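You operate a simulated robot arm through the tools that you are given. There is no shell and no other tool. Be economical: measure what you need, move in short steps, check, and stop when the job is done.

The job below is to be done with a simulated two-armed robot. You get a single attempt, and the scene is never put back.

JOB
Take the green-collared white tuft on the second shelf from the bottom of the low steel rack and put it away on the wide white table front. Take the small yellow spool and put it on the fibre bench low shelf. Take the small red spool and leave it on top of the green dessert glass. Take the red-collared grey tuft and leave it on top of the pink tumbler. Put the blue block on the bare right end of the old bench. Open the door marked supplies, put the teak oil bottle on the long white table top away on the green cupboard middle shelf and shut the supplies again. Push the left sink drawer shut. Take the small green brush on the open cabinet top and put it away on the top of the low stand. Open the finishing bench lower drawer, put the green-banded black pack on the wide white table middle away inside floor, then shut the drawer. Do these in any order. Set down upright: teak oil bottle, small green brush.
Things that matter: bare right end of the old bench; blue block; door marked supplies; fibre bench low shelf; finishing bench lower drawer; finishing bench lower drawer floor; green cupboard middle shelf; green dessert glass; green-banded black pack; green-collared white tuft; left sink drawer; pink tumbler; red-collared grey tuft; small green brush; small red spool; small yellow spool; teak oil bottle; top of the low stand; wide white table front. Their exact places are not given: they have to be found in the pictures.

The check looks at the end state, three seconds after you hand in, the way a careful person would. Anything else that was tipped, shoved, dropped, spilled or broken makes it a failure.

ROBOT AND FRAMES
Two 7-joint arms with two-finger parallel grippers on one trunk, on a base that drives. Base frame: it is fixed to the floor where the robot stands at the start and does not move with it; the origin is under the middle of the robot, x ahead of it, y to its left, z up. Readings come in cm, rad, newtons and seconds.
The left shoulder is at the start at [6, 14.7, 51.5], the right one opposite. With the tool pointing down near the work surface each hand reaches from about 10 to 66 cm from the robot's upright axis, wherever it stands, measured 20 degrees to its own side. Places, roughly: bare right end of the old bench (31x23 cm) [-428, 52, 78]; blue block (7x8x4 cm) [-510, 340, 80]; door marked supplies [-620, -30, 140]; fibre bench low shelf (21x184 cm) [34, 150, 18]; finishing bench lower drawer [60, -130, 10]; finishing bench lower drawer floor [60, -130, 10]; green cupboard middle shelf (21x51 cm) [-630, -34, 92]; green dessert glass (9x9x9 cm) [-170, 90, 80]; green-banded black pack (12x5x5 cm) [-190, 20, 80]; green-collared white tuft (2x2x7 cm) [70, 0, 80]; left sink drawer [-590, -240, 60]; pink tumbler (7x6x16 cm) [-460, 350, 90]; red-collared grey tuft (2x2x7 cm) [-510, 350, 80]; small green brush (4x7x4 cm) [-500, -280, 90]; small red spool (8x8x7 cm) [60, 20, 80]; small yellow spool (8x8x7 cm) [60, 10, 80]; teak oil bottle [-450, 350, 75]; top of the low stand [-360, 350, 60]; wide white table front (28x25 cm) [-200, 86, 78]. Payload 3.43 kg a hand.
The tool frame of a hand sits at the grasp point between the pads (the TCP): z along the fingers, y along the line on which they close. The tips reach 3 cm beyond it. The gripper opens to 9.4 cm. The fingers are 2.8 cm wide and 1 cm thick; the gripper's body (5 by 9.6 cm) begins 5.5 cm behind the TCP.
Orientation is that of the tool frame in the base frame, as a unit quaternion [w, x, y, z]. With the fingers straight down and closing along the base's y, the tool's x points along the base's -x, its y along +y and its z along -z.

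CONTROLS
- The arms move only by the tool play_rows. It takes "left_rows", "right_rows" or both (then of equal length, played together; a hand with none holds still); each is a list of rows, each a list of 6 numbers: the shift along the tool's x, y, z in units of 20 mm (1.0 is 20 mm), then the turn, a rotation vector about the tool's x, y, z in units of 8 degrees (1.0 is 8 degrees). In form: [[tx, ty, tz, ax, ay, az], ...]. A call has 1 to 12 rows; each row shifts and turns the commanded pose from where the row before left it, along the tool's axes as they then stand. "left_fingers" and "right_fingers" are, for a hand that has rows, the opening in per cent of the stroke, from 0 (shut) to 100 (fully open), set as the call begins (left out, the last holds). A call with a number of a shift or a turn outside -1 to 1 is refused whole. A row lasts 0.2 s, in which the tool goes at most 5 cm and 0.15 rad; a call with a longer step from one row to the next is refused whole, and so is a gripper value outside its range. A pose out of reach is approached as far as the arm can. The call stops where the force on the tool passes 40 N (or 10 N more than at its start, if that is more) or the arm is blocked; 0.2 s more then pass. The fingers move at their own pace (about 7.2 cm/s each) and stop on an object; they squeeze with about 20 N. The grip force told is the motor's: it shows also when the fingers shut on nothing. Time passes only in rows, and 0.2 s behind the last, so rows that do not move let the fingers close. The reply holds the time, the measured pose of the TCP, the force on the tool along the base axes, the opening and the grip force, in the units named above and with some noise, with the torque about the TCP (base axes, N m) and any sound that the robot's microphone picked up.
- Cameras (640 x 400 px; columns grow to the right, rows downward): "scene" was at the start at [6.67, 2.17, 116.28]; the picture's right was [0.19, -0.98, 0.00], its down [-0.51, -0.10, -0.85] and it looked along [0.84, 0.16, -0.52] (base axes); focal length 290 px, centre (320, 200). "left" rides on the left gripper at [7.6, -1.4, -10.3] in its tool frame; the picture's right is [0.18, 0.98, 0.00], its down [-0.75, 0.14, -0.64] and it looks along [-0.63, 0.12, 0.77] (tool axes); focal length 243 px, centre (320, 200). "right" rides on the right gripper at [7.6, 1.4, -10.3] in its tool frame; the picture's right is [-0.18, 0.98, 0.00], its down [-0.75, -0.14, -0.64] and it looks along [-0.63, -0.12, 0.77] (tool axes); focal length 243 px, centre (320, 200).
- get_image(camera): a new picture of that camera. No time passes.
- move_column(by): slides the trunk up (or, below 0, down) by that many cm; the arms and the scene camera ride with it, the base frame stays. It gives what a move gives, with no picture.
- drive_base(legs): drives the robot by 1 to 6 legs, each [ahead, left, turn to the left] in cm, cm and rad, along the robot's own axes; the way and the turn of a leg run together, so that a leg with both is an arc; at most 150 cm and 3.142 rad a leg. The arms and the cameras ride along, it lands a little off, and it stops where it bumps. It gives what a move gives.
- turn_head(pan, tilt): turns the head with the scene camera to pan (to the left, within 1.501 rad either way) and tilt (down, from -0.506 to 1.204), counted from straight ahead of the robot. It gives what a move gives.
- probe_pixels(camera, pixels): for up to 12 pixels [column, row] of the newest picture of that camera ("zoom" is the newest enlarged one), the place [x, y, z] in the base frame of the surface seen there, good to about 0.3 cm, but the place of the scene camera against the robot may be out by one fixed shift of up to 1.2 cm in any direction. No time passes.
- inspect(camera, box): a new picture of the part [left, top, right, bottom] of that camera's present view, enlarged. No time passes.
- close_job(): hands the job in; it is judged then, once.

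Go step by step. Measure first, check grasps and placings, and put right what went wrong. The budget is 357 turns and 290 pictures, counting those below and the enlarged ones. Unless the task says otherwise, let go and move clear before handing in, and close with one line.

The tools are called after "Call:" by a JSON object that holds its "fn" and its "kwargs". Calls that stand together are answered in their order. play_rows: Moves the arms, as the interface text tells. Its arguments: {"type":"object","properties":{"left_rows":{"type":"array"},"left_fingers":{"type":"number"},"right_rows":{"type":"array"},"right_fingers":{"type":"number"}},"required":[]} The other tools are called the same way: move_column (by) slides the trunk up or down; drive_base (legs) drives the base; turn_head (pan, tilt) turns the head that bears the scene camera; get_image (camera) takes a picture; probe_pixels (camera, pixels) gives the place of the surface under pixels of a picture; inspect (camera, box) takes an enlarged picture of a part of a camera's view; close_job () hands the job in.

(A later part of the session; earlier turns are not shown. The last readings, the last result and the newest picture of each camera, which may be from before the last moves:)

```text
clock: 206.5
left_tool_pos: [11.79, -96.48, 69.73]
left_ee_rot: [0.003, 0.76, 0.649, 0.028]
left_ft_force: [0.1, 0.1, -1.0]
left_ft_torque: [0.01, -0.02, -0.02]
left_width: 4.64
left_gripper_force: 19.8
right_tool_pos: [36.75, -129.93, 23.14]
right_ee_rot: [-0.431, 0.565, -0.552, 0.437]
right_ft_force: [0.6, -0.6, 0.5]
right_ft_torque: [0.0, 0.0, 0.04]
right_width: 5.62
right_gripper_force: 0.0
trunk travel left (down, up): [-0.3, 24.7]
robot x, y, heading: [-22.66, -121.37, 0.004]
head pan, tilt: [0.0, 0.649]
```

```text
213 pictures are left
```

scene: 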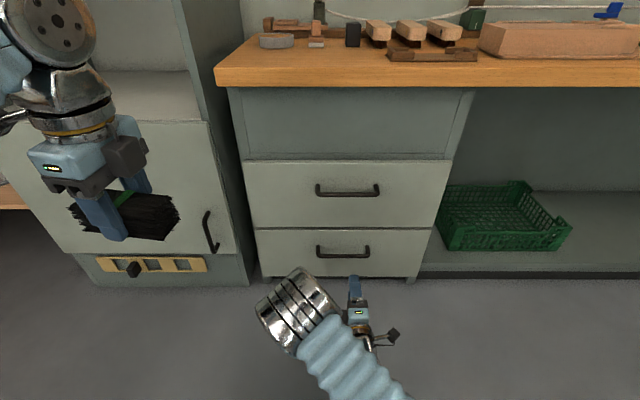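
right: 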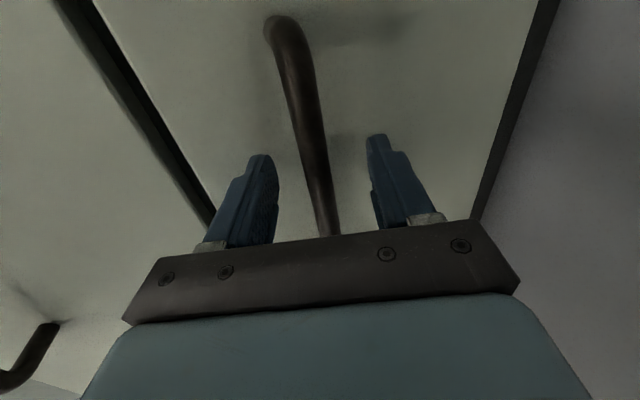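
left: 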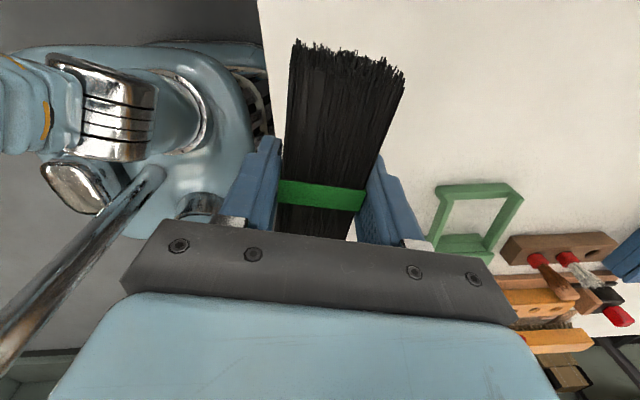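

Bar between the fingers. Close.

Call:
{"fn": "play_rows", "kwargs": {"right_rows": [[0, 0, 0, 0, 0, 0], [0, 0, 0, 0, 0, 0], [0, 0, 0, 0, 0, 0], [0, 0, 0, 0, 0, 0]], "right_fingers": 0}}

Call:
{"fn": "play_rows", "kwargs": {"right_rows": [[0, 0.24, -0.93, 0, 0, 0], [0, 0.24, -0.93, 0, 0, 0], [0, 0.24, -0.93, 0, 0, 0], [0, 0.24, -0.93, 0, 0, 0], [0, 0.24, -0.93, 0, 0, 0]]}}

Call:
{"fn": "get_image", "kwargs": {"camera": "scene"}}

```text
clock: 207.5
left_tool_pos: [11.75, -96.44, 69.54]
left_ee_rot: [0.003, 0.76, 0.649, 0.027]
left_ft_force: [0.4, 0.5, -1.7]
left_ft_torque: [0.02, 0.01, -0.02]
left_width: 4.63
left_gripper_force: 19.4
right_tool_pos: [36.89, -129.98, 23.23]
right_ee_rot: [-0.431, 0.565, -0.553, 0.436]
right_ft_force: [2.2, 0.4, 0.6]
right_ft_torque: [1.04, -0.01, -0.31]
right_width: 1.82
right_gripper_force: 44.7
trunk travel left (down, up): [-0.3, 24.7]
robot x, y, heading: [-22.39, -121.3, 0.004]
head pan, tilt: [0.0, 0.649]
```

```text
clock: 208.7
left_tool_pos: [11.72, -96.5, 69.74]
left_ee_rot: [0.004, 0.76, 0.649, 0.027]
left_ft_force: [0.1, 0.2, -0.7]
left_ft_torque: [0.0, -0.02, -0.01]
left_width: 4.62
left_gripper_force: 20.1
right_tool_pos: [27.1, -129.87, 23.24]
right_ee_rot: [-0.43, 0.566, -0.552, 0.437]
right_ft_force: [2.7, -1.5, 11.3]
right_ft_torque: [0.89, 0.02, -0.43]
right_width: 1.83
right_gripper_force: 45.1
trunk travel left (down, up): [-0.3, 24.7]
robot x, y, heading: [-22.61, -121.34, 0.003]
head pan, tilt: [0.0, 0.649]
```

```text
212 pictures are left
```

scene: 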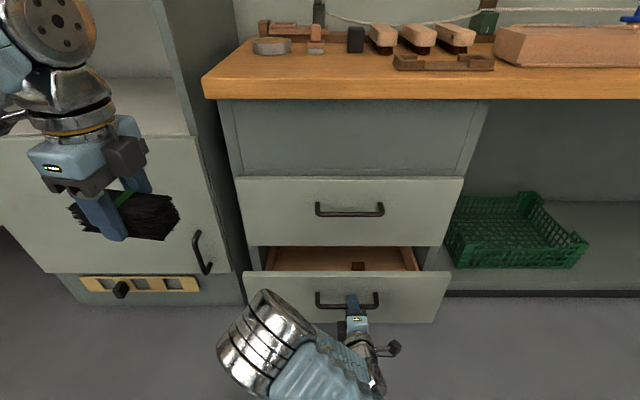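

Drawer opens. Pull 14 cm more by backing the base.

Call:
{"fn": "drive_base", "kwargs": {"legs": [[-14, 0, 0]]}}

Call:
{"fn": "get_image", "kwargs": {"camera": "scene"}}

```text
clock: 210.1
left_tool_pos: [-2.38, -96.42, 69.79]
left_ee_rot: [0.004, 0.76, 0.649, 0.027]
left_ft_force: [-0.3, 0.2, -0.3]
left_ft_torque: [0.04, 0.02, 0.0]
left_width: 4.64
left_gripper_force: 19.9
right_tool_pos: [13.1, -129.97, 23.29]
right_ee_rot: [-0.43, 0.566, -0.552, 0.437]
right_ft_force: [1.0, -3.0, 15.7]
right_ft_torque: [1.0, -0.06, -0.17]
right_width: 1.85
right_gripper_force: 45.0
trunk travel left (down, up): [-0.3, 24.7]
robot x, y, heading: [-36.53, -121.33, 0.004]
head pan, tilt: [0.0, 0.649]
```

```text
211 pictures are left
```

scene: 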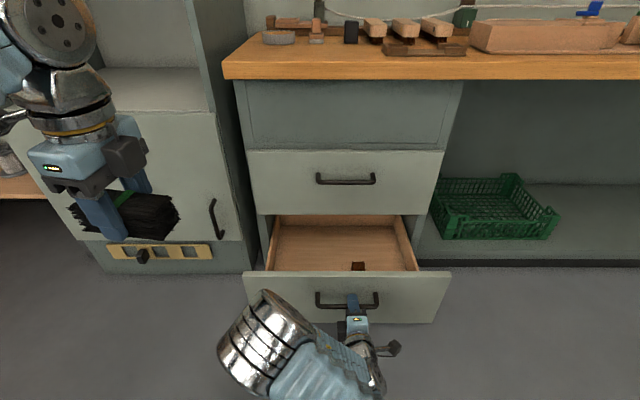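

Drawer open ~24 cm. Probe its inside, then release the handle and move the right hand up and right.

Call:
{"fn": "probe_pixels", "kwargs": {"camera": "scene", "pixels": [[358, 266], [310, 255], [330, 230], [285, 262], [400, 262], [280, 225], [395, 220], [350, 274], [260, 275], [430, 275]]}}

Call:
{"fn": "play_rows", "kwargs": {"right_rows": [[0, 0, 0, 0, 0, 0], [0, 0, 0, 0, 0, 0], [0, 0, 0, 0, 0, 0], [0, 0.24, -0.93, 0, 0, 0], [0, 0.24, -0.93, 0, 0, 0], [0, 0, -0.9, 0, 0, 0], [0.5, -1, 0, 0, 0, 0], [0.5, -1, 0, 0, 0, 0], [0.5, -1, 0, 0, 0, 0], [0.5, -1, 0, 0, 0, 0], [0.5, -1, 0, 0, 0, 0], [0.5, -1, 0, 0, 0, 0]], "right_fingers": 60}}

Call:
{"fn": "play_rows", "kwargs": {"right_rows": [[0.7, -1, 0, 0, 0, 0], [0.7, -1, 0, 0, 0, 0], [0.7, -1, 0, 0, 0, 0], [0.7, -1, 0, 0, 0, 0], [0.7, -1, 0, 0, 0, 0], [0.7, -1, 0, 0, 0, 0], [0.7, -1, 0, 0, 0, 0]]}}

Call:
{"fn": "get_image", "kwargs": {"camera": "scene"}}

```text
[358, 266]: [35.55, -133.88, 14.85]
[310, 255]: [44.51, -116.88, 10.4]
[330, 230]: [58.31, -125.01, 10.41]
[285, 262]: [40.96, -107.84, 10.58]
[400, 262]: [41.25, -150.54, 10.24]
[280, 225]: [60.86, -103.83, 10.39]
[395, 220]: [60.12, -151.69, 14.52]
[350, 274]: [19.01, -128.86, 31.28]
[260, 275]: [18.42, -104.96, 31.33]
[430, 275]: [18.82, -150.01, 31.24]
```

```text
clock: 212.7
left_tool_pos: [-2.31, -96.54, 69.64]
left_ee_rot: [0.003, 0.76, 0.649, 0.027]
left_ft_force: [0.3, 0.1, -1.0]
left_ft_torque: [0.01, -0.02, 0.0]
left_width: 4.6
left_gripper_force: 19.9
right_tool_pos: [13.54, -134.54, 34.06]
right_ee_rot: [-0.43, 0.565, -0.552, 0.437]
right_ft_force: [0.9, 0.1, 0.6]
right_ft_torque: [0.0, 0.0, 0.0]
right_width: 5.67
right_gripper_force: 0.0
right hand out of reach, approached as far as the arm can: row 7, 8, 9, 10, 11, 12
trunk travel left (down, up): [-0.3, 24.7]
robot x, y, heading: [-36.63, -122.08, 0.0]
head pan, tilt: [0.0, 0.649]
```

```text
clock: 214.3
left_tool_pos: [-2.3, -96.53, 69.62]
left_ee_rot: [0.004, 0.76, 0.649, 0.027]
left_ft_force: [0.2, -0.7, -0.5]
left_ft_torque: [-0.03, -0.01, 0.01]
left_width: 4.64
left_gripper_force: 20.2
right_tool_pos: [17.07, -144.07, 47.84]
right_ee_rot: [-0.429, 0.565, -0.552, 0.438]
right_ft_force: [-0.5, -0.1, -0.4]
right_ft_torque: [-0.01, 0.0, 0.0]
right_width: 5.63
right_gripper_force: 0.1
trunk travel left (down, up): [-0.3, 24.7]
robot x, y, heading: [-36.58, -121.65, -0.001]
head pan, tilt: [0.0, 0.649]
```

```text
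210 pictures are left
```

scene: 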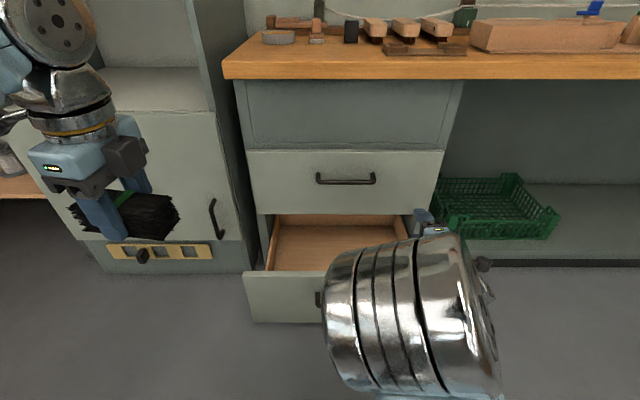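

Drawer floor z≈9.5, brown item at (35.5,-134) to avoid. Drive forward 14 cm and move the left hand over (28,-113).

Call:
{"fn": "drive_base", "kwargs": {"legs": [[14, 0, 0]]}}

Call:
{"fn": "play_rows", "kwargs": {"left_rows": [[-0.685, 0.936, 0.6, 0, 0, 0], [-0.685, 0.936, 0.6, 0, 0, 0], [-0.685, 0.936, 0.6, 0, 0, 0], [-0.685, 0.936, 0.6, 0, 0, 0], [-0.685, 0.936, 0.6, 0, 0, 0], [-0.685, 0.936, 0.6, 0, 0, 0], [-0.685, 0.936, 0.6, 0, 0, 0], [-0.685, 0.936, 0.6, 0, 0, 0], [-0.685, 0.936, 0.6, 0, 0, 0], [-0.685, 0.936, 0.6, 0, 0, 0]]}}

Call:
{"fn": "get_image", "kwargs": {"camera": "scene"}}

Call:
{"fn": "get_image", "kwargs": {"camera": "left"}}

```text
clock: 215.6
left_tool_pos: [11.97, -96.39, 69.64]
left_ee_rot: [0.004, 0.76, 0.65, 0.027]
left_ft_force: [-0.2, 0.3, -0.7]
left_ft_torque: [0.0, -0.01, 0.0]
left_width: 4.65
left_gripper_force: 19.7
right_tool_pos: [31.49, -143.85, 47.71]
right_ee_rot: [-0.43, 0.565, -0.552, 0.437]
right_ft_force: [0.8, -0.8, -0.9]
right_ft_torque: [0.0, 0.02, 0.01]
right_width: 5.64
right_gripper_force: 0.1
trunk travel left (down, up): [-0.3, 24.7]
robot x, y, heading: [-22.38, -121.41, 0.004]
head pan, tilt: [0.0, 0.649]
```

```text
clock: 217.8
left_tool_pos: [28.88, -112.43, 58.05]
left_ee_rot: [0.005, 0.761, 0.648, 0.029]
left_ft_force: [-0.8, -0.7, -1.2]
left_ft_torque: [-0.04, -0.04, 0.04]
left_width: 4.64
left_gripper_force: 20.1
right_tool_pos: [31.46, -143.92, 47.62]
right_ee_rot: [-0.43, 0.565, -0.552, 0.437]
right_ft_force: [-0.5, -0.8, 0.3]
right_ft_torque: [-0.02, 0.01, 0.0]
right_width: 5.65
right_gripper_force: 0.0
trunk travel left (down, up): [-0.3, 24.7]
robot x, y, heading: [-22.34, -121.59, 0.003]
head pan, tilt: [0.0, 0.649]
```

```text
209 pictures are left
```

scene: 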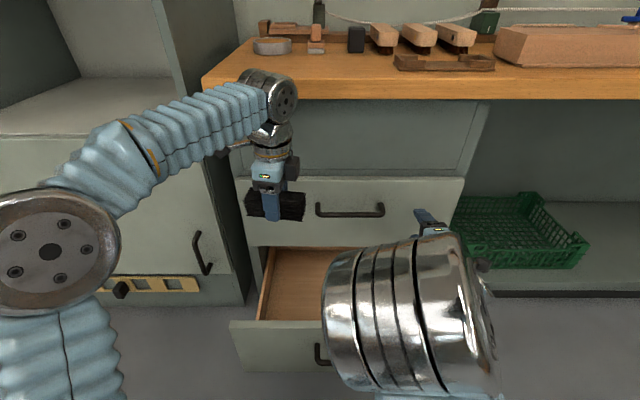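

```text
208 pictures are left
```

left: 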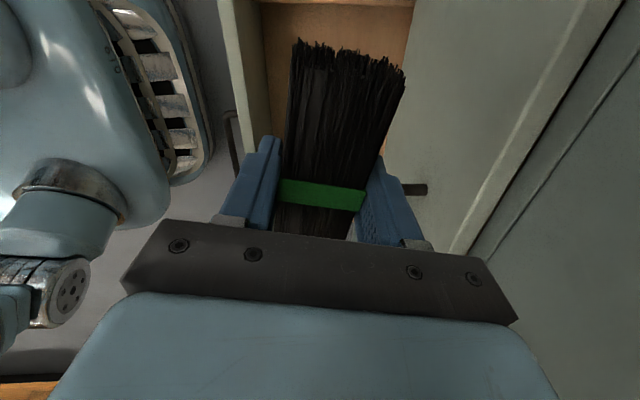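

Lined up. Shift slightly right (camera clearance to the side wall) and descend 24 cm.

Call:
{"fn": "play_rows", "kwargs": {"left_rows": [[-0.22, -0.09, 1, 0, 0, 0], [-0.22, -0.09, 1, 0, 0, 0], [-0.22, -0.09, 1, 0, 0, 0], [-0.22, -0.09, 1, 0, 0, 0], [-0.22, -0.09, 1, 0, 0, 0], [-0.22, -0.09, 1, 0, 0, 0], [-0.22, -0.09, 1, 0, 0, 0], [-0.22, -0.09, 1, 0, 0, 0], [-0.22, -0.09, 1, 0, 0, 0], [-0.22, -0.09, 1, 0, 0, 0], [-0.22, -0.09, 1, 0, 0, 0], [-0.22, -0.09, 1, 0, 0, 0]]}}

Call:
{"fn": "get_image", "kwargs": {"camera": "scene"}}

Call:
{"fn": "get_image", "kwargs": {"camera": "left"}}

```text
clock: 220.4
left_tool_pos: [26.91, -116.69, 33.74]
left_ee_rot: [0.004, 0.76, 0.649, 0.027]
left_ft_force: [0.4, 0.2, -0.3]
left_ft_torque: [0.03, 0.03, 0.0]
left_width: 4.62
left_gripper_force: 19.8
right_tool_pos: [31.46, -143.86, 47.87]
right_ee_rot: [-0.43, 0.566, -0.552, 0.436]
right_ft_force: [0.2, 0.6, -0.7]
right_ft_torque: [-0.01, -0.02, -0.02]
right_width: 5.66
right_gripper_force: 0.0
trunk travel left (down, up): [-0.3, 24.7]
robot x, y, heading: [-22.5, -121.3, 0.008]
head pan, tilt: [0.0, 0.649]
```

```text
207 pictures are left
```

scene: 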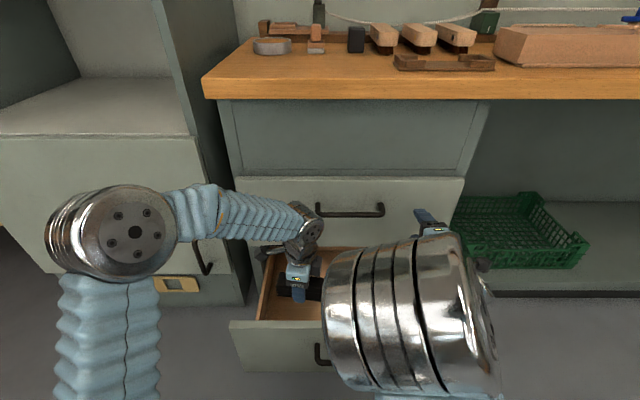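

```text
206 pictures are left
```

left: 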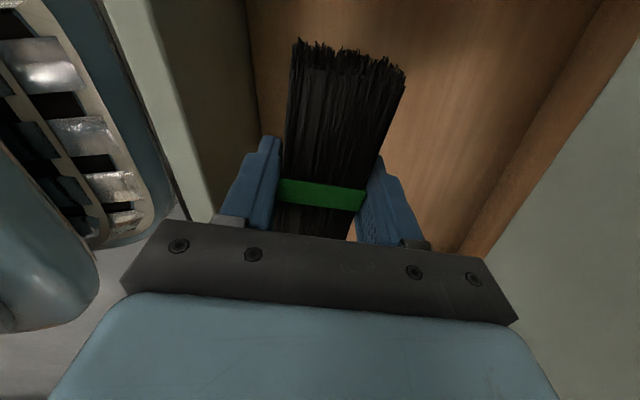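

Continue down 18 cm.

Call:
{"fn": "play_rows", "kwargs": {"left_rows": [[0, 0, 1, 0, 0, 0], [0, 0, 1, 0, 0, 0], [0, 0, 1, 0, 0, 0], [0, 0, 1, 0, 0, 0], [0, 0, 1, 0, 0, 0], [0, 0, 1, 0, 0, 0], [0, 0, 1, 0, 0, 0], [0, 0, 1, 0, 0, 0], [0, 0, 1, 0, 0, 0]]}}

Call:
{"fn": "get_image", "kwargs": {"camera": "left"}}

```text
clock: 222.4
left_tool_pos: [27.75, -116.21, 15.64]
left_ee_rot: [0.003, 0.76, 0.649, 0.027]
left_ft_force: [-0.5, -0.2, 0.1]
left_ft_torque: [-0.01, 0.01, -0.02]
left_width: 4.63
left_gripper_force: 20.4
right_tool_pos: [31.31, -143.89, 47.75]
right_ee_rot: [-0.43, 0.566, -0.552, 0.436]
right_ft_force: [-0.2, -0.7, -0.7]
right_ft_torque: [0.01, 0.0, 0.02]
right_width: 5.62
right_gripper_force: 0.0
trunk travel left (down, up): [-0.3, 24.7]
robot x, y, heading: [-22.73, -121.21, 0.007]
head pan, tilt: [0.0, 0.649]
```

```text
205 pictures are left
```

left: 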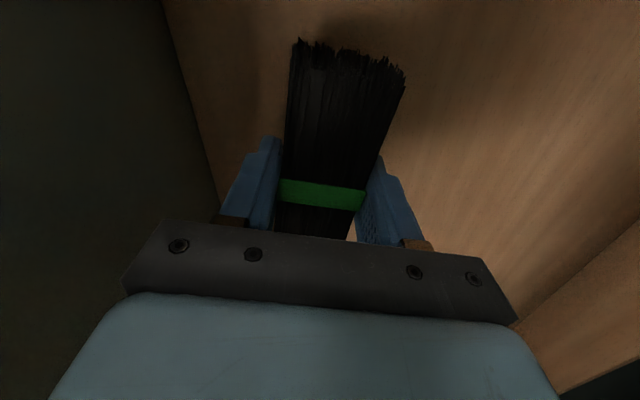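

Call:
{"fn": "play_rows", "kwargs": {"left_rows": [[0, 0, 0.5, 0, 0, 0], [0, 0, 0.4, 0, 0, 0], [0, 0, 0.15, 0, 0, 0], [0, 0, 0.15, 0, 0, 0], [0, 0, 0.12, 0, 0, 0]]}}

```text
clock: 223.6
left_tool_pos: [27.88, -116.04, 13.14]
left_ee_rot: [0.003, 0.76, 0.649, 0.027]
left_ft_force: [-1.3, 0.7, 1.6]
left_ft_torque: [-0.13, 0.15, -0.09]
left_width: 4.63
left_gripper_force: 20.1
right_tool_pos: [31.43, -143.91, 47.76]
right_ee_rot: [-0.43, 0.564, -0.552, 0.438]
right_ft_force: [0.0, 0.2, 0.8]
right_ft_torque: [0.03, 0.01, -0.03]
right_width: 5.65
right_gripper_force: 0.0
trunk travel left (down, up): [-0.3, 24.7]
robot x, y, heading: [-22.49, -121.2, 0.006]
head pan, tilt: [0.0, 0.649]
```

Just touching. Release (partly open) and lift out.

Call:
{"fn": "play_rows", "kwargs": {"left_rows": [[0, 0, 0.05, 0, 0, 0], [0, 0, 0, 0, 0, 0], [0, 0, 0, 0, 0, 0]], "left_fingers": 85}}

Call:
{"fn": "play_rows", "kwargs": {"left_rows": [[0, 0, -0.6, 0, 0, 0], [0, 0, -1, 0, 0, 0], [0, 0, -1, 0, 0, 0], [0, 0, -1, 0, 0, 0], [0, 0, -1, 0, 0, 0], [0, 0, -1, 0, 0, 0], [0, 0, -1, 0, 0, 0], [0, 0, -1, 0, 0, 0], [0, 0, -1, 0, 0, 0], [0, 0, -1, 0, 0, 0], [0, 0, -1, 0, 0, 0], [0, 0, -1, 0, 0, 0]]}}

Call:
{"fn": "get_image", "kwargs": {"camera": "left"}}

```text
clock: 224.4
left_tool_pos: [27.77, -116.06, 13.04]
left_ee_rot: [0.003, 0.76, 0.649, 0.027]
left_ft_force: [0.2, 0.1, -0.3]
left_ft_torque: [0.01, 0.01, -0.03]
left_width: 8.0
left_gripper_force: 0.0
right_tool_pos: [31.37, -143.97, 47.76]
right_ee_rot: [-0.43, 0.565, -0.553, 0.436]
right_ft_force: [-1.0, -0.1, 0.2]
right_ft_torque: [-0.02, -0.03, 0.0]
right_width: 5.67
right_gripper_force: 0.1
trunk travel left (down, up): [-0.3, 24.7]
robot x, y, heading: [-22.51, -121.43, -0.001]
head pan, tilt: [0.0, 0.649]
```

```text
clock: 227.0
left_tool_pos: [26.89, -116.83, 36.24]
left_ee_rot: [0.002, 0.761, 0.648, 0.026]
left_ft_force: [0.0, 0.6, -0.2]
left_ft_torque: [-0.02, -0.01, -0.01]
left_width: 7.97
left_gripper_force: 0.1
right_tool_pos: [31.38, -143.89, 47.7]
right_ee_rot: [-0.43, 0.565, -0.552, 0.437]
right_ft_force: [-0.6, 0.3, -0.8]
right_ft_torque: [0.01, 0.0, 0.0]
right_width: 5.64
right_gripper_force: 0.0
trunk travel left (down, up): [-0.3, 24.7]
robot x, y, heading: [-22.3, -121.43, -0.0]
head pan, tilt: [0.0, 0.649]
```

```text
204 pictures are left
```

left: 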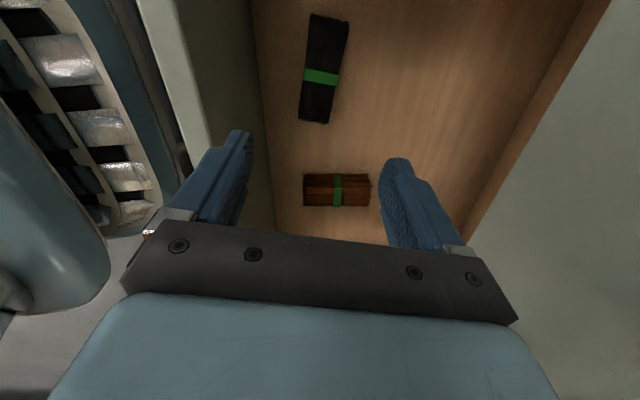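

Pack lies in the drawer beside the brown one. Raise the left hand, back the base out, and lower the right hand to push the drawer.

Call:
{"fn": "play_rows", "kwargs": {"left_rows": [[0, 0, -1, 0, 0, 0], [0, 0, -1, 0, 0, 0], [0, 0, -1, 0, 0, 0], [0, 0, -1, 0, 0, 0], [0, 0, -1, 0, 0, 0], [0, 0, -1, 0, 0, 0], [0, -0.5, -1, 0, 0, 0], [0, -1, -1, 0, 0, 0], [0.5, -1, -1, 0, 0, 0], [0.5, -1, -1, 0, 0, 0], [0.5, -1, -1, 0, 0, 0], [0.5, -1, -1, 0, 0, 0]]}}

Call:
{"fn": "drive_base", "kwargs": {"legs": [[-25, 0, 0]]}}

Call:
{"fn": "play_rows", "kwargs": {"right_rows": [[0, 1, 0, 0, 0, 0], [0, 1, 0, 0, 0, 0], [0, 1, 0, 0, 0, 0], [0, 1, 0, 0, 0, 0], [0, 1, 0, 0, 0, 0], [0, 1, 0, 0, 0, 0], [-0.7, 1, 0, 0, 0, 0], [-0.8, 1, 0, 0, 0, 0], [-0.8, 1, 0, 0, 0, 0], [-0.8, 1, 0, 0, 0, 0], [-0.8, 0.35, 0, 0, 0, 0], [-0.8, 0, 0, 0, 0, 0]], "right_fingers": 0}}

Call:
{"fn": "get_image", "kwargs": {"camera": "right"}}

```text
clock: 229.6
left_tool_pos: [15.56, -111.75, 59.76]
left_ee_rot: [0.002, 0.761, 0.649, 0.025]
left_ft_force: [-0.1, 0.2, -0.2]
left_ft_torque: [0.02, 0.03, 0.02]
left_width: 8.02
left_gripper_force: 0.1
right_tool_pos: [31.31, -143.92, 47.77]
right_ee_rot: [-0.43, 0.565, -0.552, 0.437]
right_ft_force: [-0.7, -0.1, -0.7]
right_ft_torque: [0.02, 0.0, -0.01]
right_width: 5.64
right_gripper_force: 0.0
trunk travel left (down, up): [-0.3, 24.7]
robot x, y, heading: [-22.7, -121.5, 0.003]
head pan, tilt: [0.0, 0.649]
```

```text
clock: 231.4
left_tool_pos: [-9.44, -111.82, 59.81]
left_ee_rot: [0.003, 0.76, 0.649, 0.027]
left_ft_force: [0.0, 1.2, 0.7]
left_ft_torque: [-0.03, 0.02, 0.0]
left_width: 7.97
left_gripper_force: 0.0
right_tool_pos: [6.48, -143.93, 47.75]
right_ee_rot: [-0.43, 0.566, -0.552, 0.436]
right_ft_force: [-0.2, 0.7, -0.5]
right_ft_torque: [-0.01, 0.02, 0.01]
right_width: 5.65
right_gripper_force: 0.1
trunk travel left (down, up): [-0.3, 24.7]
robot x, y, heading: [-47.42, -121.5, 0.006]
head pan, tilt: [0.0, 0.649]
```

```text
clock: 234.0
left_tool_pos: [-9.46, -111.85, 59.74]
left_ee_rot: [0.003, 0.76, 0.65, 0.026]
left_ft_force: [-0.5, 0.5, 0.2]
left_ft_torque: [0.05, 0.01, 0.01]
left_width: 8.01
left_gripper_force: 0.0
right_tool_pos: [1.96, -134.97, 27.36]
right_ee_rot: [-0.431, 0.565, -0.552, 0.437]
right_ft_force: [-0.2, -0.1, -0.3]
right_ft_torque: [0.0, 0.01, 0.0]
right_width: 0.0
right_gripper_force: 19.8
right hand out of reach, approached as far as the arm can: row 5, 7
trunk travel left (down, up): [-0.3, 24.7]
robot x, y, heading: [-47.58, -121.52, 0.01]
head pan, tilt: [0.0, 0.649]
```

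```text
203 pictures are left
```

right: 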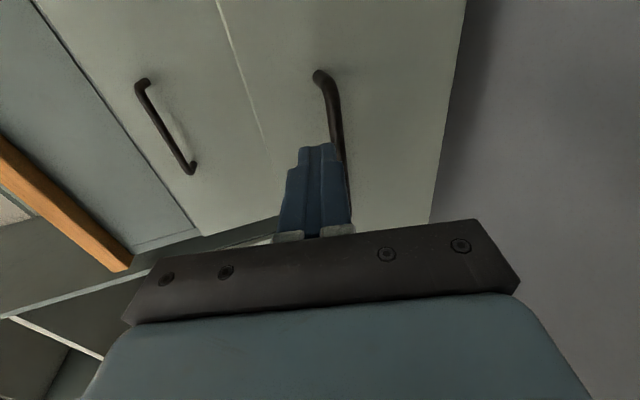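

Hand at z 27.4 above the handle. Push by driving forward.

Call:
{"fn": "drive_base", "kwargs": {"legs": [[32, 0, 0]]}}

Call:
{"fn": "get_image", "kwargs": {"camera": "scene"}}

```text
clock: 236.2
left_tool_pos: [22.66, -111.55, 59.66]
left_ee_rot: [0.003, 0.76, 0.65, 0.027]
left_ft_force: [0.0, 0.3, -0.1]
left_ft_torque: [0.01, 0.0, 0.03]
left_width: 7.96
left_gripper_force: 0.0
right_tool_pos: [34.27, -134.85, 27.33]
right_ee_rot: [-0.432, 0.566, -0.551, 0.436]
right_ft_force: [0.2, -0.6, 0.1]
right_ft_torque: [0.01, 0.0, 0.01]
right_width: 0.0
right_gripper_force: 19.6
trunk travel left (down, up): [-0.3, 24.7]
robot x, y, heading: [-15.25, -121.4, 0.001]
head pan, tilt: [0.0, 0.649]
```

```text
202 pictures are left
```

scene: 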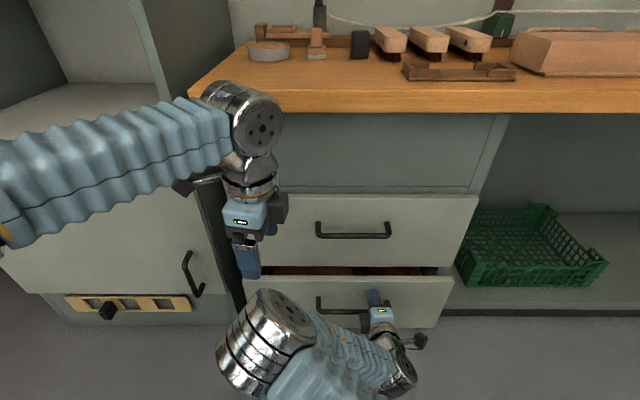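

About 4 cm left. Push with the arm.

Call:
{"fn": "play_rows", "kwargs": {"right_rows": [[0, -0.22, 0.9, 0, 0, 0], [0, -0.22, 0.9, 0, 0, 0], [0, -0.1, 0.4, 0, 0, 0], [0, -0.05, 0.2, 0, 0, 0]]}}

Call:
{"fn": "inspect", "kwargs": {"camera": "scene", "box": [220, 170, 480, 350]}}

```text
clock: 236.9
left_tool_pos: [22.86, -111.53, 59.82]
left_ee_rot: [0.004, 0.759, 0.65, 0.028]
left_ft_force: [-0.6, -0.1, 0.8]
left_ft_torque: [-0.02, 0.02, -0.01]
left_width: 7.98
left_gripper_force: 0.1
right_tool_pos: [38.1, -134.69, 27.19]
right_ee_rot: [-0.43, 0.566, -0.552, 0.435]
right_ft_force: [-16.5, 2.0, 10.0]
right_ft_torque: [-0.14, -0.3, -0.12]
right_width: 0.0
right_gripper_force: 19.8
trunk travel left (down, up): [-0.3, 24.7]
robot x, y, heading: [-15.25, -121.27, 0.01]
head pan, tilt: [0.0, 0.649]
stopped in row 3 (right hand): the force on the tool passed its limit at 61 N (the readings are from after the stop); the commanded pose is now the measured one
```

```text
2.22 times, centred on (350, 260) of scene
```

zoom: 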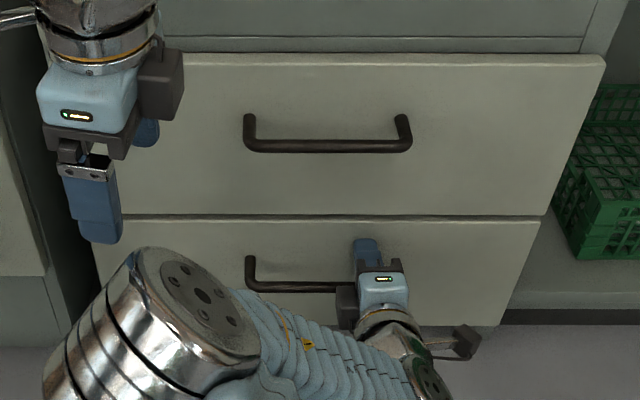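

Drawer is flush. Back off, raise the column, and unroll the right hand.

Call:
{"fn": "drive_base", "kwargs": {"legs": [[-40, 0, 0]]}}

Call:
{"fn": "move_column", "kwargs": {"by": 22}}

Call:
{"fn": "play_rows", "kwargs": {"right_rows": [[0.3, -1, 0, 0, 0, 1], [0.3, -1, 0, 0, 0, 1], [0.1, -1, 0, 0, 0, 1], [0, -1, 0, 0, 0, 1], [-0.3, -1, 0, 0, 0, 1], [-0.5, -0.8, 0, 0, 0, 1], [-0.7, -0.6, 0, 0, 0, 1], [-0.9, -0.4, 0, 0, 0, 1], [-1, -0.2, 0, 0, 0, 1], [-1, 0, 0, 0, 0, 1], [-1, 0, 0, 0, 0, 1]], "left_rows": [[0, 0, 0, 0, 0, -1], [0, 0, 0, 0, 0, -1], [0, 0, 0, 0, 0, -1], [0, 0, 0, 0, 0, -1], [0, 0, 0, 0, 0, -1], [0, 0, 0, 0, 0, -1], [0, 0, 0, 0, 0, -1], [0, 0, 0, 0, 0, -1], [0, 0, 0, 0, 0, -1], [0, 0, 0, 0, 0, -1], [0, 0, 0, 0, 0, -1]], "right_fingers": 60}}

Call:
{"fn": "get_image", "kwargs": {"camera": "scene"}}

```text
clock: 239.4
left_tool_pos: [-16.98, -111.76, 59.76]
left_ee_rot: [0.003, 0.759, 0.65, 0.026]
left_ft_force: [0.7, -0.1, -0.3]
left_ft_torque: [0.02, -0.01, 0.01]
left_width: 7.99
left_gripper_force: 0.1
right_tool_pos: [-1.44, -134.93, 27.13]
right_ee_rot: [-0.43, 0.567, -0.552, 0.435]
right_ft_force: [0.0, 0.3, 1.2]
right_ft_torque: [0.02, 0.02, 0.0]
right_width: 0.01
right_gripper_force: 19.9
trunk travel left (down, up): [-0.3, 24.7]
robot x, y, heading: [-55.03, -121.78, 0.008]
head pan, tilt: [0.0, 0.649]
```

```text
clock: 241.8
left_tool_pos: [-17.01, -111.78, 81.72]
left_ee_rot: [0.004, 0.759, 0.65, 0.027]
left_ft_force: [0.3, -0.2, -0.3]
left_ft_torque: [0.0, 0.03, 0.02]
left_width: 8.02
left_gripper_force: 0.1
right_tool_pos: [-1.44, -134.99, 49.21]
right_ee_rot: [-0.429, 0.568, -0.552, 0.434]
right_ft_force: [-0.6, 0.4, 0.4]
right_ft_torque: [0.01, 0.01, 0.0]
right_width: 0.0
right_gripper_force: 20.2
trunk travel left (down, up): [-22.3, 2.7]
robot x, y, heading: [-54.9, -121.83, 0.011]
head pan, tilt: [0.0, 0.649]
```

```text
clock: 244.2
left_tool_pos: [-17.07, -111.81, 81.79]
left_ee_rot: [0.021, 0.094, 0.995, 0.016]
left_ft_force: [0.2, 0.2, -0.5]
left_ft_torque: [0.0, -0.06, -0.04]
left_width: 7.99
left_gripper_force: 0.0
right_tool_pos: [3.87, -136.51, 69.54]
right_ee_rot: [0.61, -0.025, 0.792, -0.013]
right_ft_force: [0.4, -0.2, -0.5]
right_ft_torque: [0.02, -0.02, 0.04]
right_width: 5.63
right_gripper_force: 0.0
trunk travel left (down, up): [-22.3, 2.7]
robot x, y, heading: [-55.0, -121.71, 0.003]
head pan, tilt: [0.0, 0.649]
```

```text
200 pictures are left
```

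scene: 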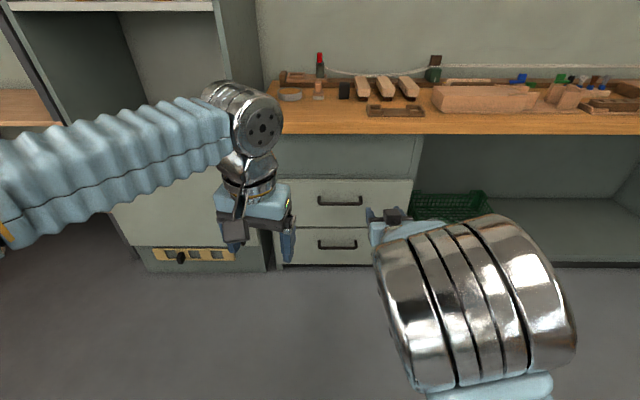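

Drawer is closed properly. Bring both hands back to a compact 45° pose.

Call:
{"fn": "play_rows", "kwargs": {"right_rows": [[0, 0, -0.6, 0, 0.94, 0], [0, 0, -0.6, 0, 0.94, 0], [0, 0, -0.8, 0, 0.94, 0], [0, 0, -0.8, 0, 0.94, 0], [0, 0, -1, 0, 0, 0], [0, 0, -1, 0, 0, 0], [0, 0, -1, 0, 0, 0], [0, 0, -1, 0, 0, 0], [0, 0, -1, 0, 0, 0], [0, 0, -1, 0, 0, 0]], "left_rows": [[0, 0.4, 0, 0, 0, -0.7], [0, 0.5, 0, 0, 0, -0.65], [0, 0.5, 0, 0, -0.7, 0], [0, 0.5, 0, 0, -0.7, 0], [0, 0.5, 0, 0, -0.7, 0], [0, 0.5, 0, 0, -0.7, 0], [0, 0.5, 0, 0, -0.7, 0], [0, 0.5, 0, 0, -0.7, 0], [0, 0.5, 0, 0, -0.7, 0], [0, 0, -1, 0, -0.7, 0]], "left_fingers": 100, "right_fingers": 100}}

Call:
{"fn": "drive_base", "kwargs": {"legs": [[-20, 0, 0], [0, 0, 3.1]]}}

Call:
{"fn": "turn_head", "kwargs": {"pan": 0, "tilt": 0.35}}

Call:
{"fn": "get_image", "kwargs": {"camera": "scene"}}

```text
clock: 246.3
left_tool_pos: [-18.0, -103.12, 83.41]
left_ee_rot: [0.402, 0.006, 0.915, 0.013]
left_ft_force: [1.2, -0.2, -0.5]
left_ft_torque: [0.0, -0.02, -0.01]
left_width: 9.39
left_gripper_force: 0.1
right_tool_pos: [-9.61, -136.29, 80.61]
right_ee_rot: [0.384, -0.02, 0.923, -0.02]
right_ft_force: [0.4, -0.9, -0.6]
right_ft_torque: [0.04, 0.05, 0.01]
right_width: 9.41
right_gripper_force: 0.1
trunk travel left (down, up): [-22.3, 2.7]
robot x, y, heading: [-54.97, -121.58, 0.001]
head pan, tilt: [0.0, 0.649]
```

```text
clock: 255.2
left_tool_pos: [-112.14, -139.54, 83.5]
left_ee_rot: [0.01, 0.915, -0.013, -0.402]
left_ft_force: [-0.1, -0.1, 0.3]
left_ft_torque: [0.03, 0.02, -0.03]
left_width: 9.38
left_gripper_force: 0.1
right_tool_pos: [-120.17, -106.41, 80.61]
right_ee_rot: [-0.023, 0.923, 0.013, -0.384]
right_ft_force: [-1.3, 0.1, 0.1]
right_ft_torque: [-0.01, -0.03, -0.01]
right_width: 9.38
right_gripper_force: 0.1
trunk travel left (down, up): [-22.3, 2.7]
robot x, y, heading: [-74.66, -121.78, 3.13]
head pan, tilt: [0.0, 0.649]
```

```text
clock: 256.1
left_tool_pos: [-112.13, -139.56, 83.48]
left_ee_rot: [0.011, 0.915, -0.013, -0.402]
left_ft_force: [0.2, -0.4, -0.1]
left_ft_torque: [-0.03, 0.0, 0.01]
left_width: 9.42
left_gripper_force: 0.0
right_tool_pos: [-120.08, -106.41, 80.57]
right_ee_rot: [-0.024, 0.923, 0.012, -0.384]
right_ft_force: [-0.5, 0.7, -0.1]
right_ft_torque: [-0.02, 0.01, -0.02]
right_width: 9.43
right_gripper_force: 0.1
trunk travel left (down, up): [-22.3, 2.7]
robot x, y, heading: [-74.73, -121.39, 3.138]
head pan, tilt: [0.0, 0.351]
```

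```text
199 pictures are left
```

scene: 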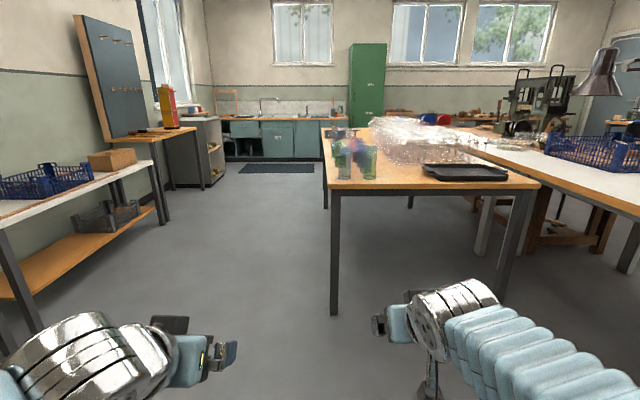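

Sink run is at the far wall; corridor left of the glass table. Probe corridor limits.

Call:
{"fn": "probe_pixels", "kwargs": {"camera": "scene", "pixels": [[325, 190], [336, 300], [160, 200], [155, 160], [225, 185], [240, 170], [275, 140], [236, 125], [222, 130], [365, 120], [195, 140], [50, 320]]}}

Call:
{"fn": "inspect", "kwargs": {"camera": "scene", "box": [150, 30, 430, 200]}}

```text
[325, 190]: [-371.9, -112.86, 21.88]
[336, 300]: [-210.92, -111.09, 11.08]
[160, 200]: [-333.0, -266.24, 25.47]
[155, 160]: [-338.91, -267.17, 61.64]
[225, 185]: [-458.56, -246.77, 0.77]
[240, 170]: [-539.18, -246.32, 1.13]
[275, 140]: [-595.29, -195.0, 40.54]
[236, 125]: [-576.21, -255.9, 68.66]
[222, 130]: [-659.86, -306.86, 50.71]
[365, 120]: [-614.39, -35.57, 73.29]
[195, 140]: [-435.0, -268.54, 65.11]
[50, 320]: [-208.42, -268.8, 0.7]
```

```text
2.29 times, centred on (290, 115) of scene
```

zoom: 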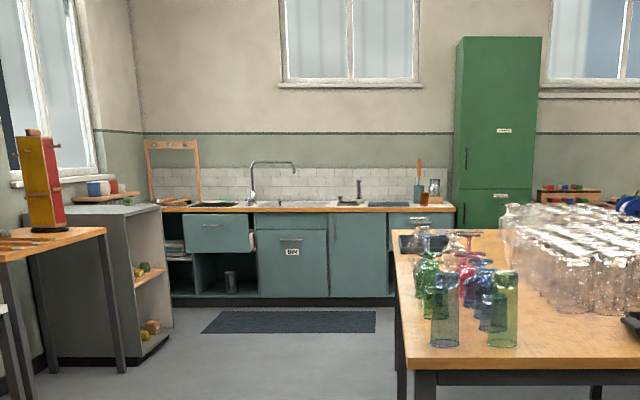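

Corridor centre y≈-187. Drive there and forward to x≈-440.

Call:
{"fn": "drive_base", "kwargs": {"legs": [[0, 66, 0], [150, 0, 0], [150, 0, 0], [65, 0, 0]]}}

Call:
{"fn": "turn_head", "kwargs": {"pan": 0.3, "tilt": 0.4}}

Call:
{"fn": "get_image", "kwargs": {"camera": "scene"}}

```text
clock: 277.0
left_tool_pos: [-477.25, -212.17, 83.53]
left_ee_rot: [0.016, 0.915, 0.001, -0.402]
left_ft_force: [0.0, 0.6, 0.5]
left_ft_torque: [0.01, 0.01, -0.02]
left_width: 9.39
left_gripper_force: 0.1
right_tool_pos: [-486.25, -179.18, 80.54]
right_ee_rot: [-0.017, 0.923, 0.028, -0.384]
right_ft_force: [0.7, 0.0, 0.6]
right_ft_torque: [-0.03, 0.03, -0.01]
right_width: 9.38
right_gripper_force: 0.0
trunk travel left (down, up): [-22.3, 2.7]
robot x, y, heading: [-440.75, -192.65, -3.116]
head pan, tilt: [0.0, 0.351]
```

```text
clock: 277.8
left_tool_pos: [-477.14, -212.09, 83.46]
left_ee_rot: [0.017, 0.915, 0.003, -0.402]
left_ft_force: [0.1, 0.9, -0.9]
left_ft_torque: [-0.01, 0.02, 0.0]
left_width: 9.4
left_gripper_force: 0.1
right_tool_pos: [-486.28, -179.12, 80.47]
right_ee_rot: [-0.016, 0.923, 0.029, -0.384]
right_ft_force: [-0.2, -0.4, 0.0]
right_ft_torque: [-0.01, 0.03, -0.03]
right_width: 9.41
right_gripper_force: 0.2
trunk travel left (down, up): [-22.3, 2.7]
robot x, y, heading: [-440.59, -193.17, -3.12]
head pan, tilt: [0.3, 0.4]
```

```text
197 pictures are left
```

scene: 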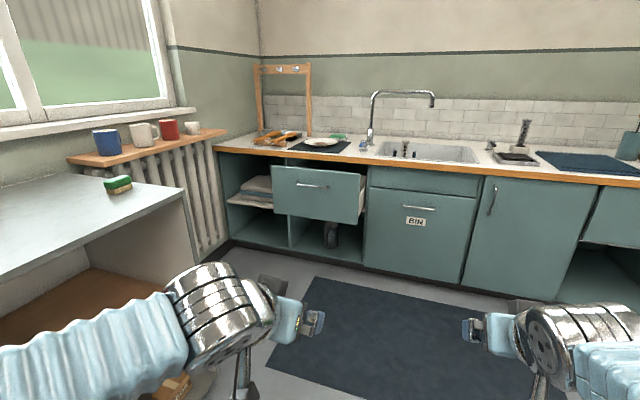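

Small green brush at (118,184); open drawer front at (315,190). Probe and zoom.

Call:
{"fn": "inspect", "kwargs": {"camera": "scene", "box": [60, 120, 200, 220]}}

Call:
{"fn": "probe_pixels", "kwargs": {"camera": "scene", "pixels": [[118, 180], [118, 192], [106, 182], [131, 181], [312, 185], [275, 195], [355, 205], [315, 170], [180, 190], [150, 210], [400, 185], [240, 165]]}}

```text
4.00 times, centred on (130, 170) of scene
```

zoom: 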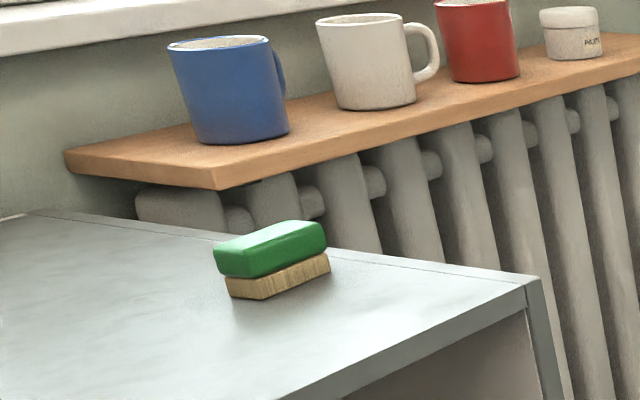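

```text
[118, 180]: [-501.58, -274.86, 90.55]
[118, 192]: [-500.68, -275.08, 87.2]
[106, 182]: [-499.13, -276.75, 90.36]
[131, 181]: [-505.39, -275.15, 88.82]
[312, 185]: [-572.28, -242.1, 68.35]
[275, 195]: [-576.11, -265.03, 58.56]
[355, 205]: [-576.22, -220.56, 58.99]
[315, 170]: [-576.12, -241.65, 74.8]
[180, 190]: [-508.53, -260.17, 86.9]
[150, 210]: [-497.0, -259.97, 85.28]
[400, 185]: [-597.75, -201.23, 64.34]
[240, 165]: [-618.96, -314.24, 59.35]
```

Push the sink drawer first: move to (-520,-203).

Call:
{"fn": "drive_base", "kwargs": {"legs": [[78, 10, 0]]}}

Call:
{"fn": "play_rows", "kwargs": {"left_rows": [[0.7, 0.4, 0.7, 0, 0, 0], [0.7, 0.4, 0.7, 0, 0, 0], [0.7, 0.4, 0.7, 0, 0, 0], [0.7, 0.4, 0.7, 0, 0, 0], [0.7, 0.4, 0.7, 0, 0, 0], [0.7, 0.4, 0.7, 0, 0, 0], [0.7, 0.4, 0.7, 0, 0, 0], [0.7, 0.4, 0.7, 0, 0, 0]], "left_fingers": 0}}

Call:
{"fn": "get_image", "kwargs": {"camera": "left"}}

Call:
{"fn": "get_image", "kwargs": {"camera": "scene"}}

```text
clock: 282.0
left_tool_pos: [-555.45, -224.22, 83.48]
left_ee_rot: [0.017, 0.915, 0.003, -0.402]
left_ft_force: [-0.7, 1.1, -0.6]
left_ft_torque: [0.0, -0.03, 0.0]
left_width: 9.38
left_gripper_force: 0.0
right_tool_pos: [-564.55, -191.32, 80.57]
right_ee_rot: [-0.016, 0.923, 0.03, -0.384]
right_ft_force: [-0.8, -0.6, -0.3]
right_ft_torque: [0.01, 0.01, 0.02]
right_width: 9.4
right_gripper_force: 0.1
trunk travel left (down, up): [-22.3, 2.7]
robot x, y, heading: [-519.25, -205.09, -3.115]
head pan, tilt: [0.3, 0.4]
```

```text
clock: 283.8
left_tool_pos: [-558.19, -231.72, 70.02]
left_ee_rot: [0.017, 0.916, 0.003, -0.402]
left_ft_force: [0.1, 0.0, -0.9]
left_ft_torque: [0.03, -0.01, -0.02]
left_width: 0.0
left_gripper_force: 19.8
left hand out of reach, approached as far as the arm can: row 6, 7, 8
right_tool_pos: [-564.62, -191.35, 80.59]
right_ee_rot: [-0.017, 0.922, 0.03, -0.385]
right_ft_force: [0.1, -0.1, 0.4]
right_ft_torque: [0.0, -0.01, -0.01]
right_width: 9.4
right_gripper_force: 0.1
trunk travel left (down, up): [-22.3, 2.7]
robot x, y, heading: [-519.05, -205.09, -3.112]
head pan, tilt: [0.3, 0.4]
```

```text
195 pictures are left
```

left: 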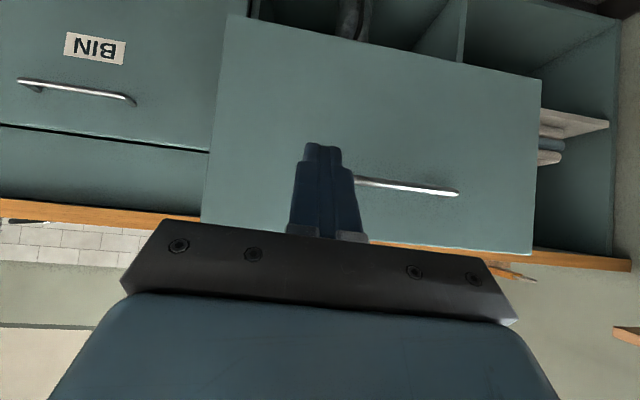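

```text
194 pictures are left
```

scene: 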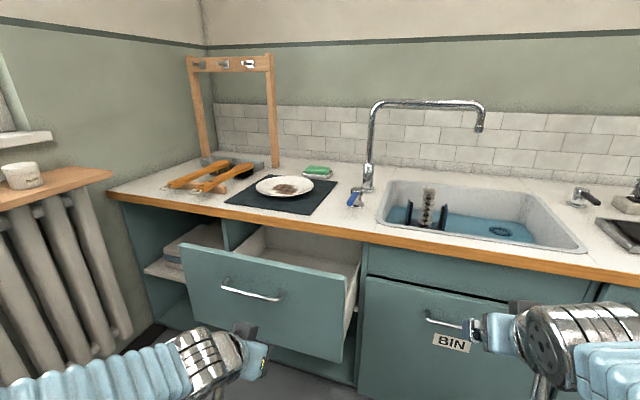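

Fingers point just beside the handle; shift 3 cm right, raise right hand, and push by driving.

Call:
{"fn": "play_rows", "kwargs": {"left_rows": [[0, -0.5, 0, 0, 0, 0], [0, -0.5, 0, 0, 0, 0], [0, -0.5, 0, 0, 0, 0], [0, 0, 0, 0, 0, 0], [0, 0, 0, 0, 0, 0], [0, 0, 0, 0, 0, 0], [0, 0, 0, 0, 0, 0]], "right_rows": [[0, 0, -1, 0, 0, 0], [0, 0, -1, 0, 0, 0], [0, 0, -1, 0, 0, 0], [0, 0, -1, 0, 0, 0], [0, 0, -1, 0, 0, 0], [-0.7, 0, -0.7, 0, 0, 0], [-0.7, 0, -0.7, 0, 0, 0]]}}

Call:
{"fn": "drive_base", "kwargs": {"legs": [[30, 0, 0]]}}

Call:
{"fn": "get_image", "kwargs": {"camera": "scene"}}

Call:
{"fn": "get_image", "kwargs": {"camera": "left"}}

```text
clock: 285.4
left_tool_pos: [-558.61, -228.81, 70.37]
left_ee_rot: [0.017, 0.916, 0.002, -0.4]
left_ft_force: [-0.1, -0.2, 0.2]
left_ft_torque: [-0.01, -0.03, 0.01]
left_width: 0.0
left_gripper_force: 20.1
left hand out of reach, approached as far as the arm can: row 2
right_tool_pos: [-557.49, -191.57, 91.42]
right_ee_rot: [-0.017, 0.922, 0.029, -0.385]
right_ft_force: [-0.3, 0.7, 0.3]
right_ft_torque: [0.01, 0.02, -0.02]
right_width: 9.4
right_gripper_force: 0.0
trunk travel left (down, up): [-22.3, 2.7]
robot x, y, heading: [-518.79, -205.07, -3.118]
head pan, tilt: [0.3, 0.4]
```

```text
clock: 287.5
left_tool_pos: [-588.49, -229.41, 70.27]
left_ee_rot: [0.016, 0.916, 0.002, -0.4]
left_ft_force: [0.6, 0.1, 0.7]
left_ft_torque: [0.0, 0.06, -0.01]
left_width: 0.02
left_gripper_force: 19.9
right_tool_pos: [-587.28, -192.18, 91.55]
right_ee_rot: [-0.017, 0.923, 0.028, -0.384]
right_ft_force: [0.3, -1.1, -0.4]
right_ft_torque: [0.0, -0.04, 0.05]
right_width: 9.4
right_gripper_force: 0.1
trunk travel left (down, up): [-22.3, 2.7]
robot x, y, heading: [-548.48, -205.99, -3.12]
head pan, tilt: [0.3, 0.4]
```

```text
193 pictures are left
```

scene: 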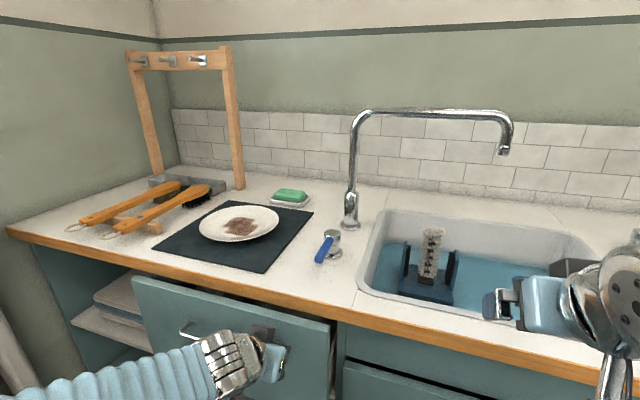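

```text
192 pictures are left
```

left: 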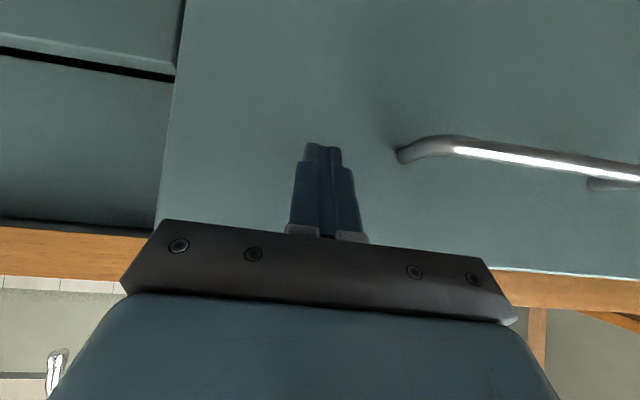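

About 6 cm to go. Push with the arm.

Call:
{"fn": "play_rows", "kwargs": {"left_rows": [[-0.7, 0, 0.7, 0, 0, 0], [-0.7, 0, 0.7, 0, 0, 0], [-0.7, 0, 0.7, 0, 0, 0], [-0.7, 0, 0.7, 0, 0, 0]]}}

Call:
{"fn": "get_image", "kwargs": {"camera": "left"}}

Call:
{"fn": "get_image", "kwargs": {"camera": "scene"}}

```text
clock: 288.2
left_tool_pos: [-592.88, -229.46, 70.38]
left_ee_rot: [0.02, 0.917, 0.003, -0.398]
left_ft_force: [14.2, 0.7, 5.3]
left_ft_torque: [0.06, 0.03, -0.06]
left_width: 0.01
left_gripper_force: 20.1
right_tool_pos: [-587.22, -192.25, 91.48]
right_ee_rot: [-0.017, 0.922, 0.029, -0.385]
right_ft_force: [0.3, -0.8, 0.1]
right_ft_torque: [-0.01, 0.02, 0.01]
right_width: 9.4
right_gripper_force: 0.0
trunk travel left (down, up): [-22.3, 2.7]
robot x, y, heading: [-548.83, -205.89, -3.115]
head pan, tilt: [0.3, 0.4]
stopped in row 3 (left hand): the force on the tool passed its limit at 233 N (the readings are from after the stop); the commanded pose is now the measured one
```

```text
191 pictures are left
```

left: 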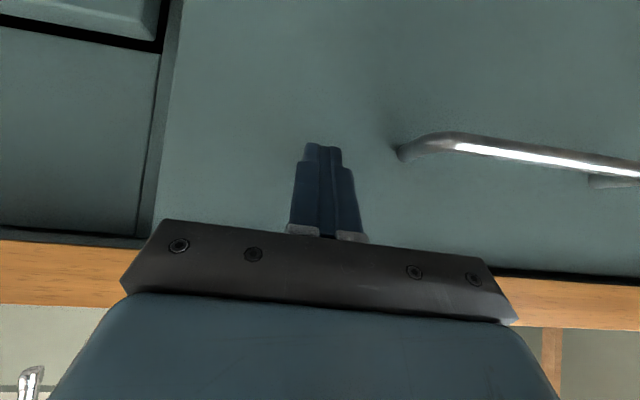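

```text
190 pictures are left
```

scene: 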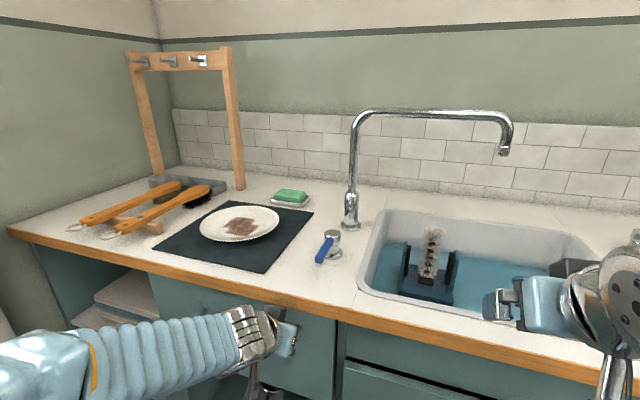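

Hard stop; check whether the drawer is flush.

Call:
{"fn": "probe_pixels", "kwargs": {"camera": "left", "pixels": [[250, 80], [200, 150], [120, 150], [60, 180], [250, 200], [120, 15], [560, 240], [560, 300], [80, 270]]}}

```text
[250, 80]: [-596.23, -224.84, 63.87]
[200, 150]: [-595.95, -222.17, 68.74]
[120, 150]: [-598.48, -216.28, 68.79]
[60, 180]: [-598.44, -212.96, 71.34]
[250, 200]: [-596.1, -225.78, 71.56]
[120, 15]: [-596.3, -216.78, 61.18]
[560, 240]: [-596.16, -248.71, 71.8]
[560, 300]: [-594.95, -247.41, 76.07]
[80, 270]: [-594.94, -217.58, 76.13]
```

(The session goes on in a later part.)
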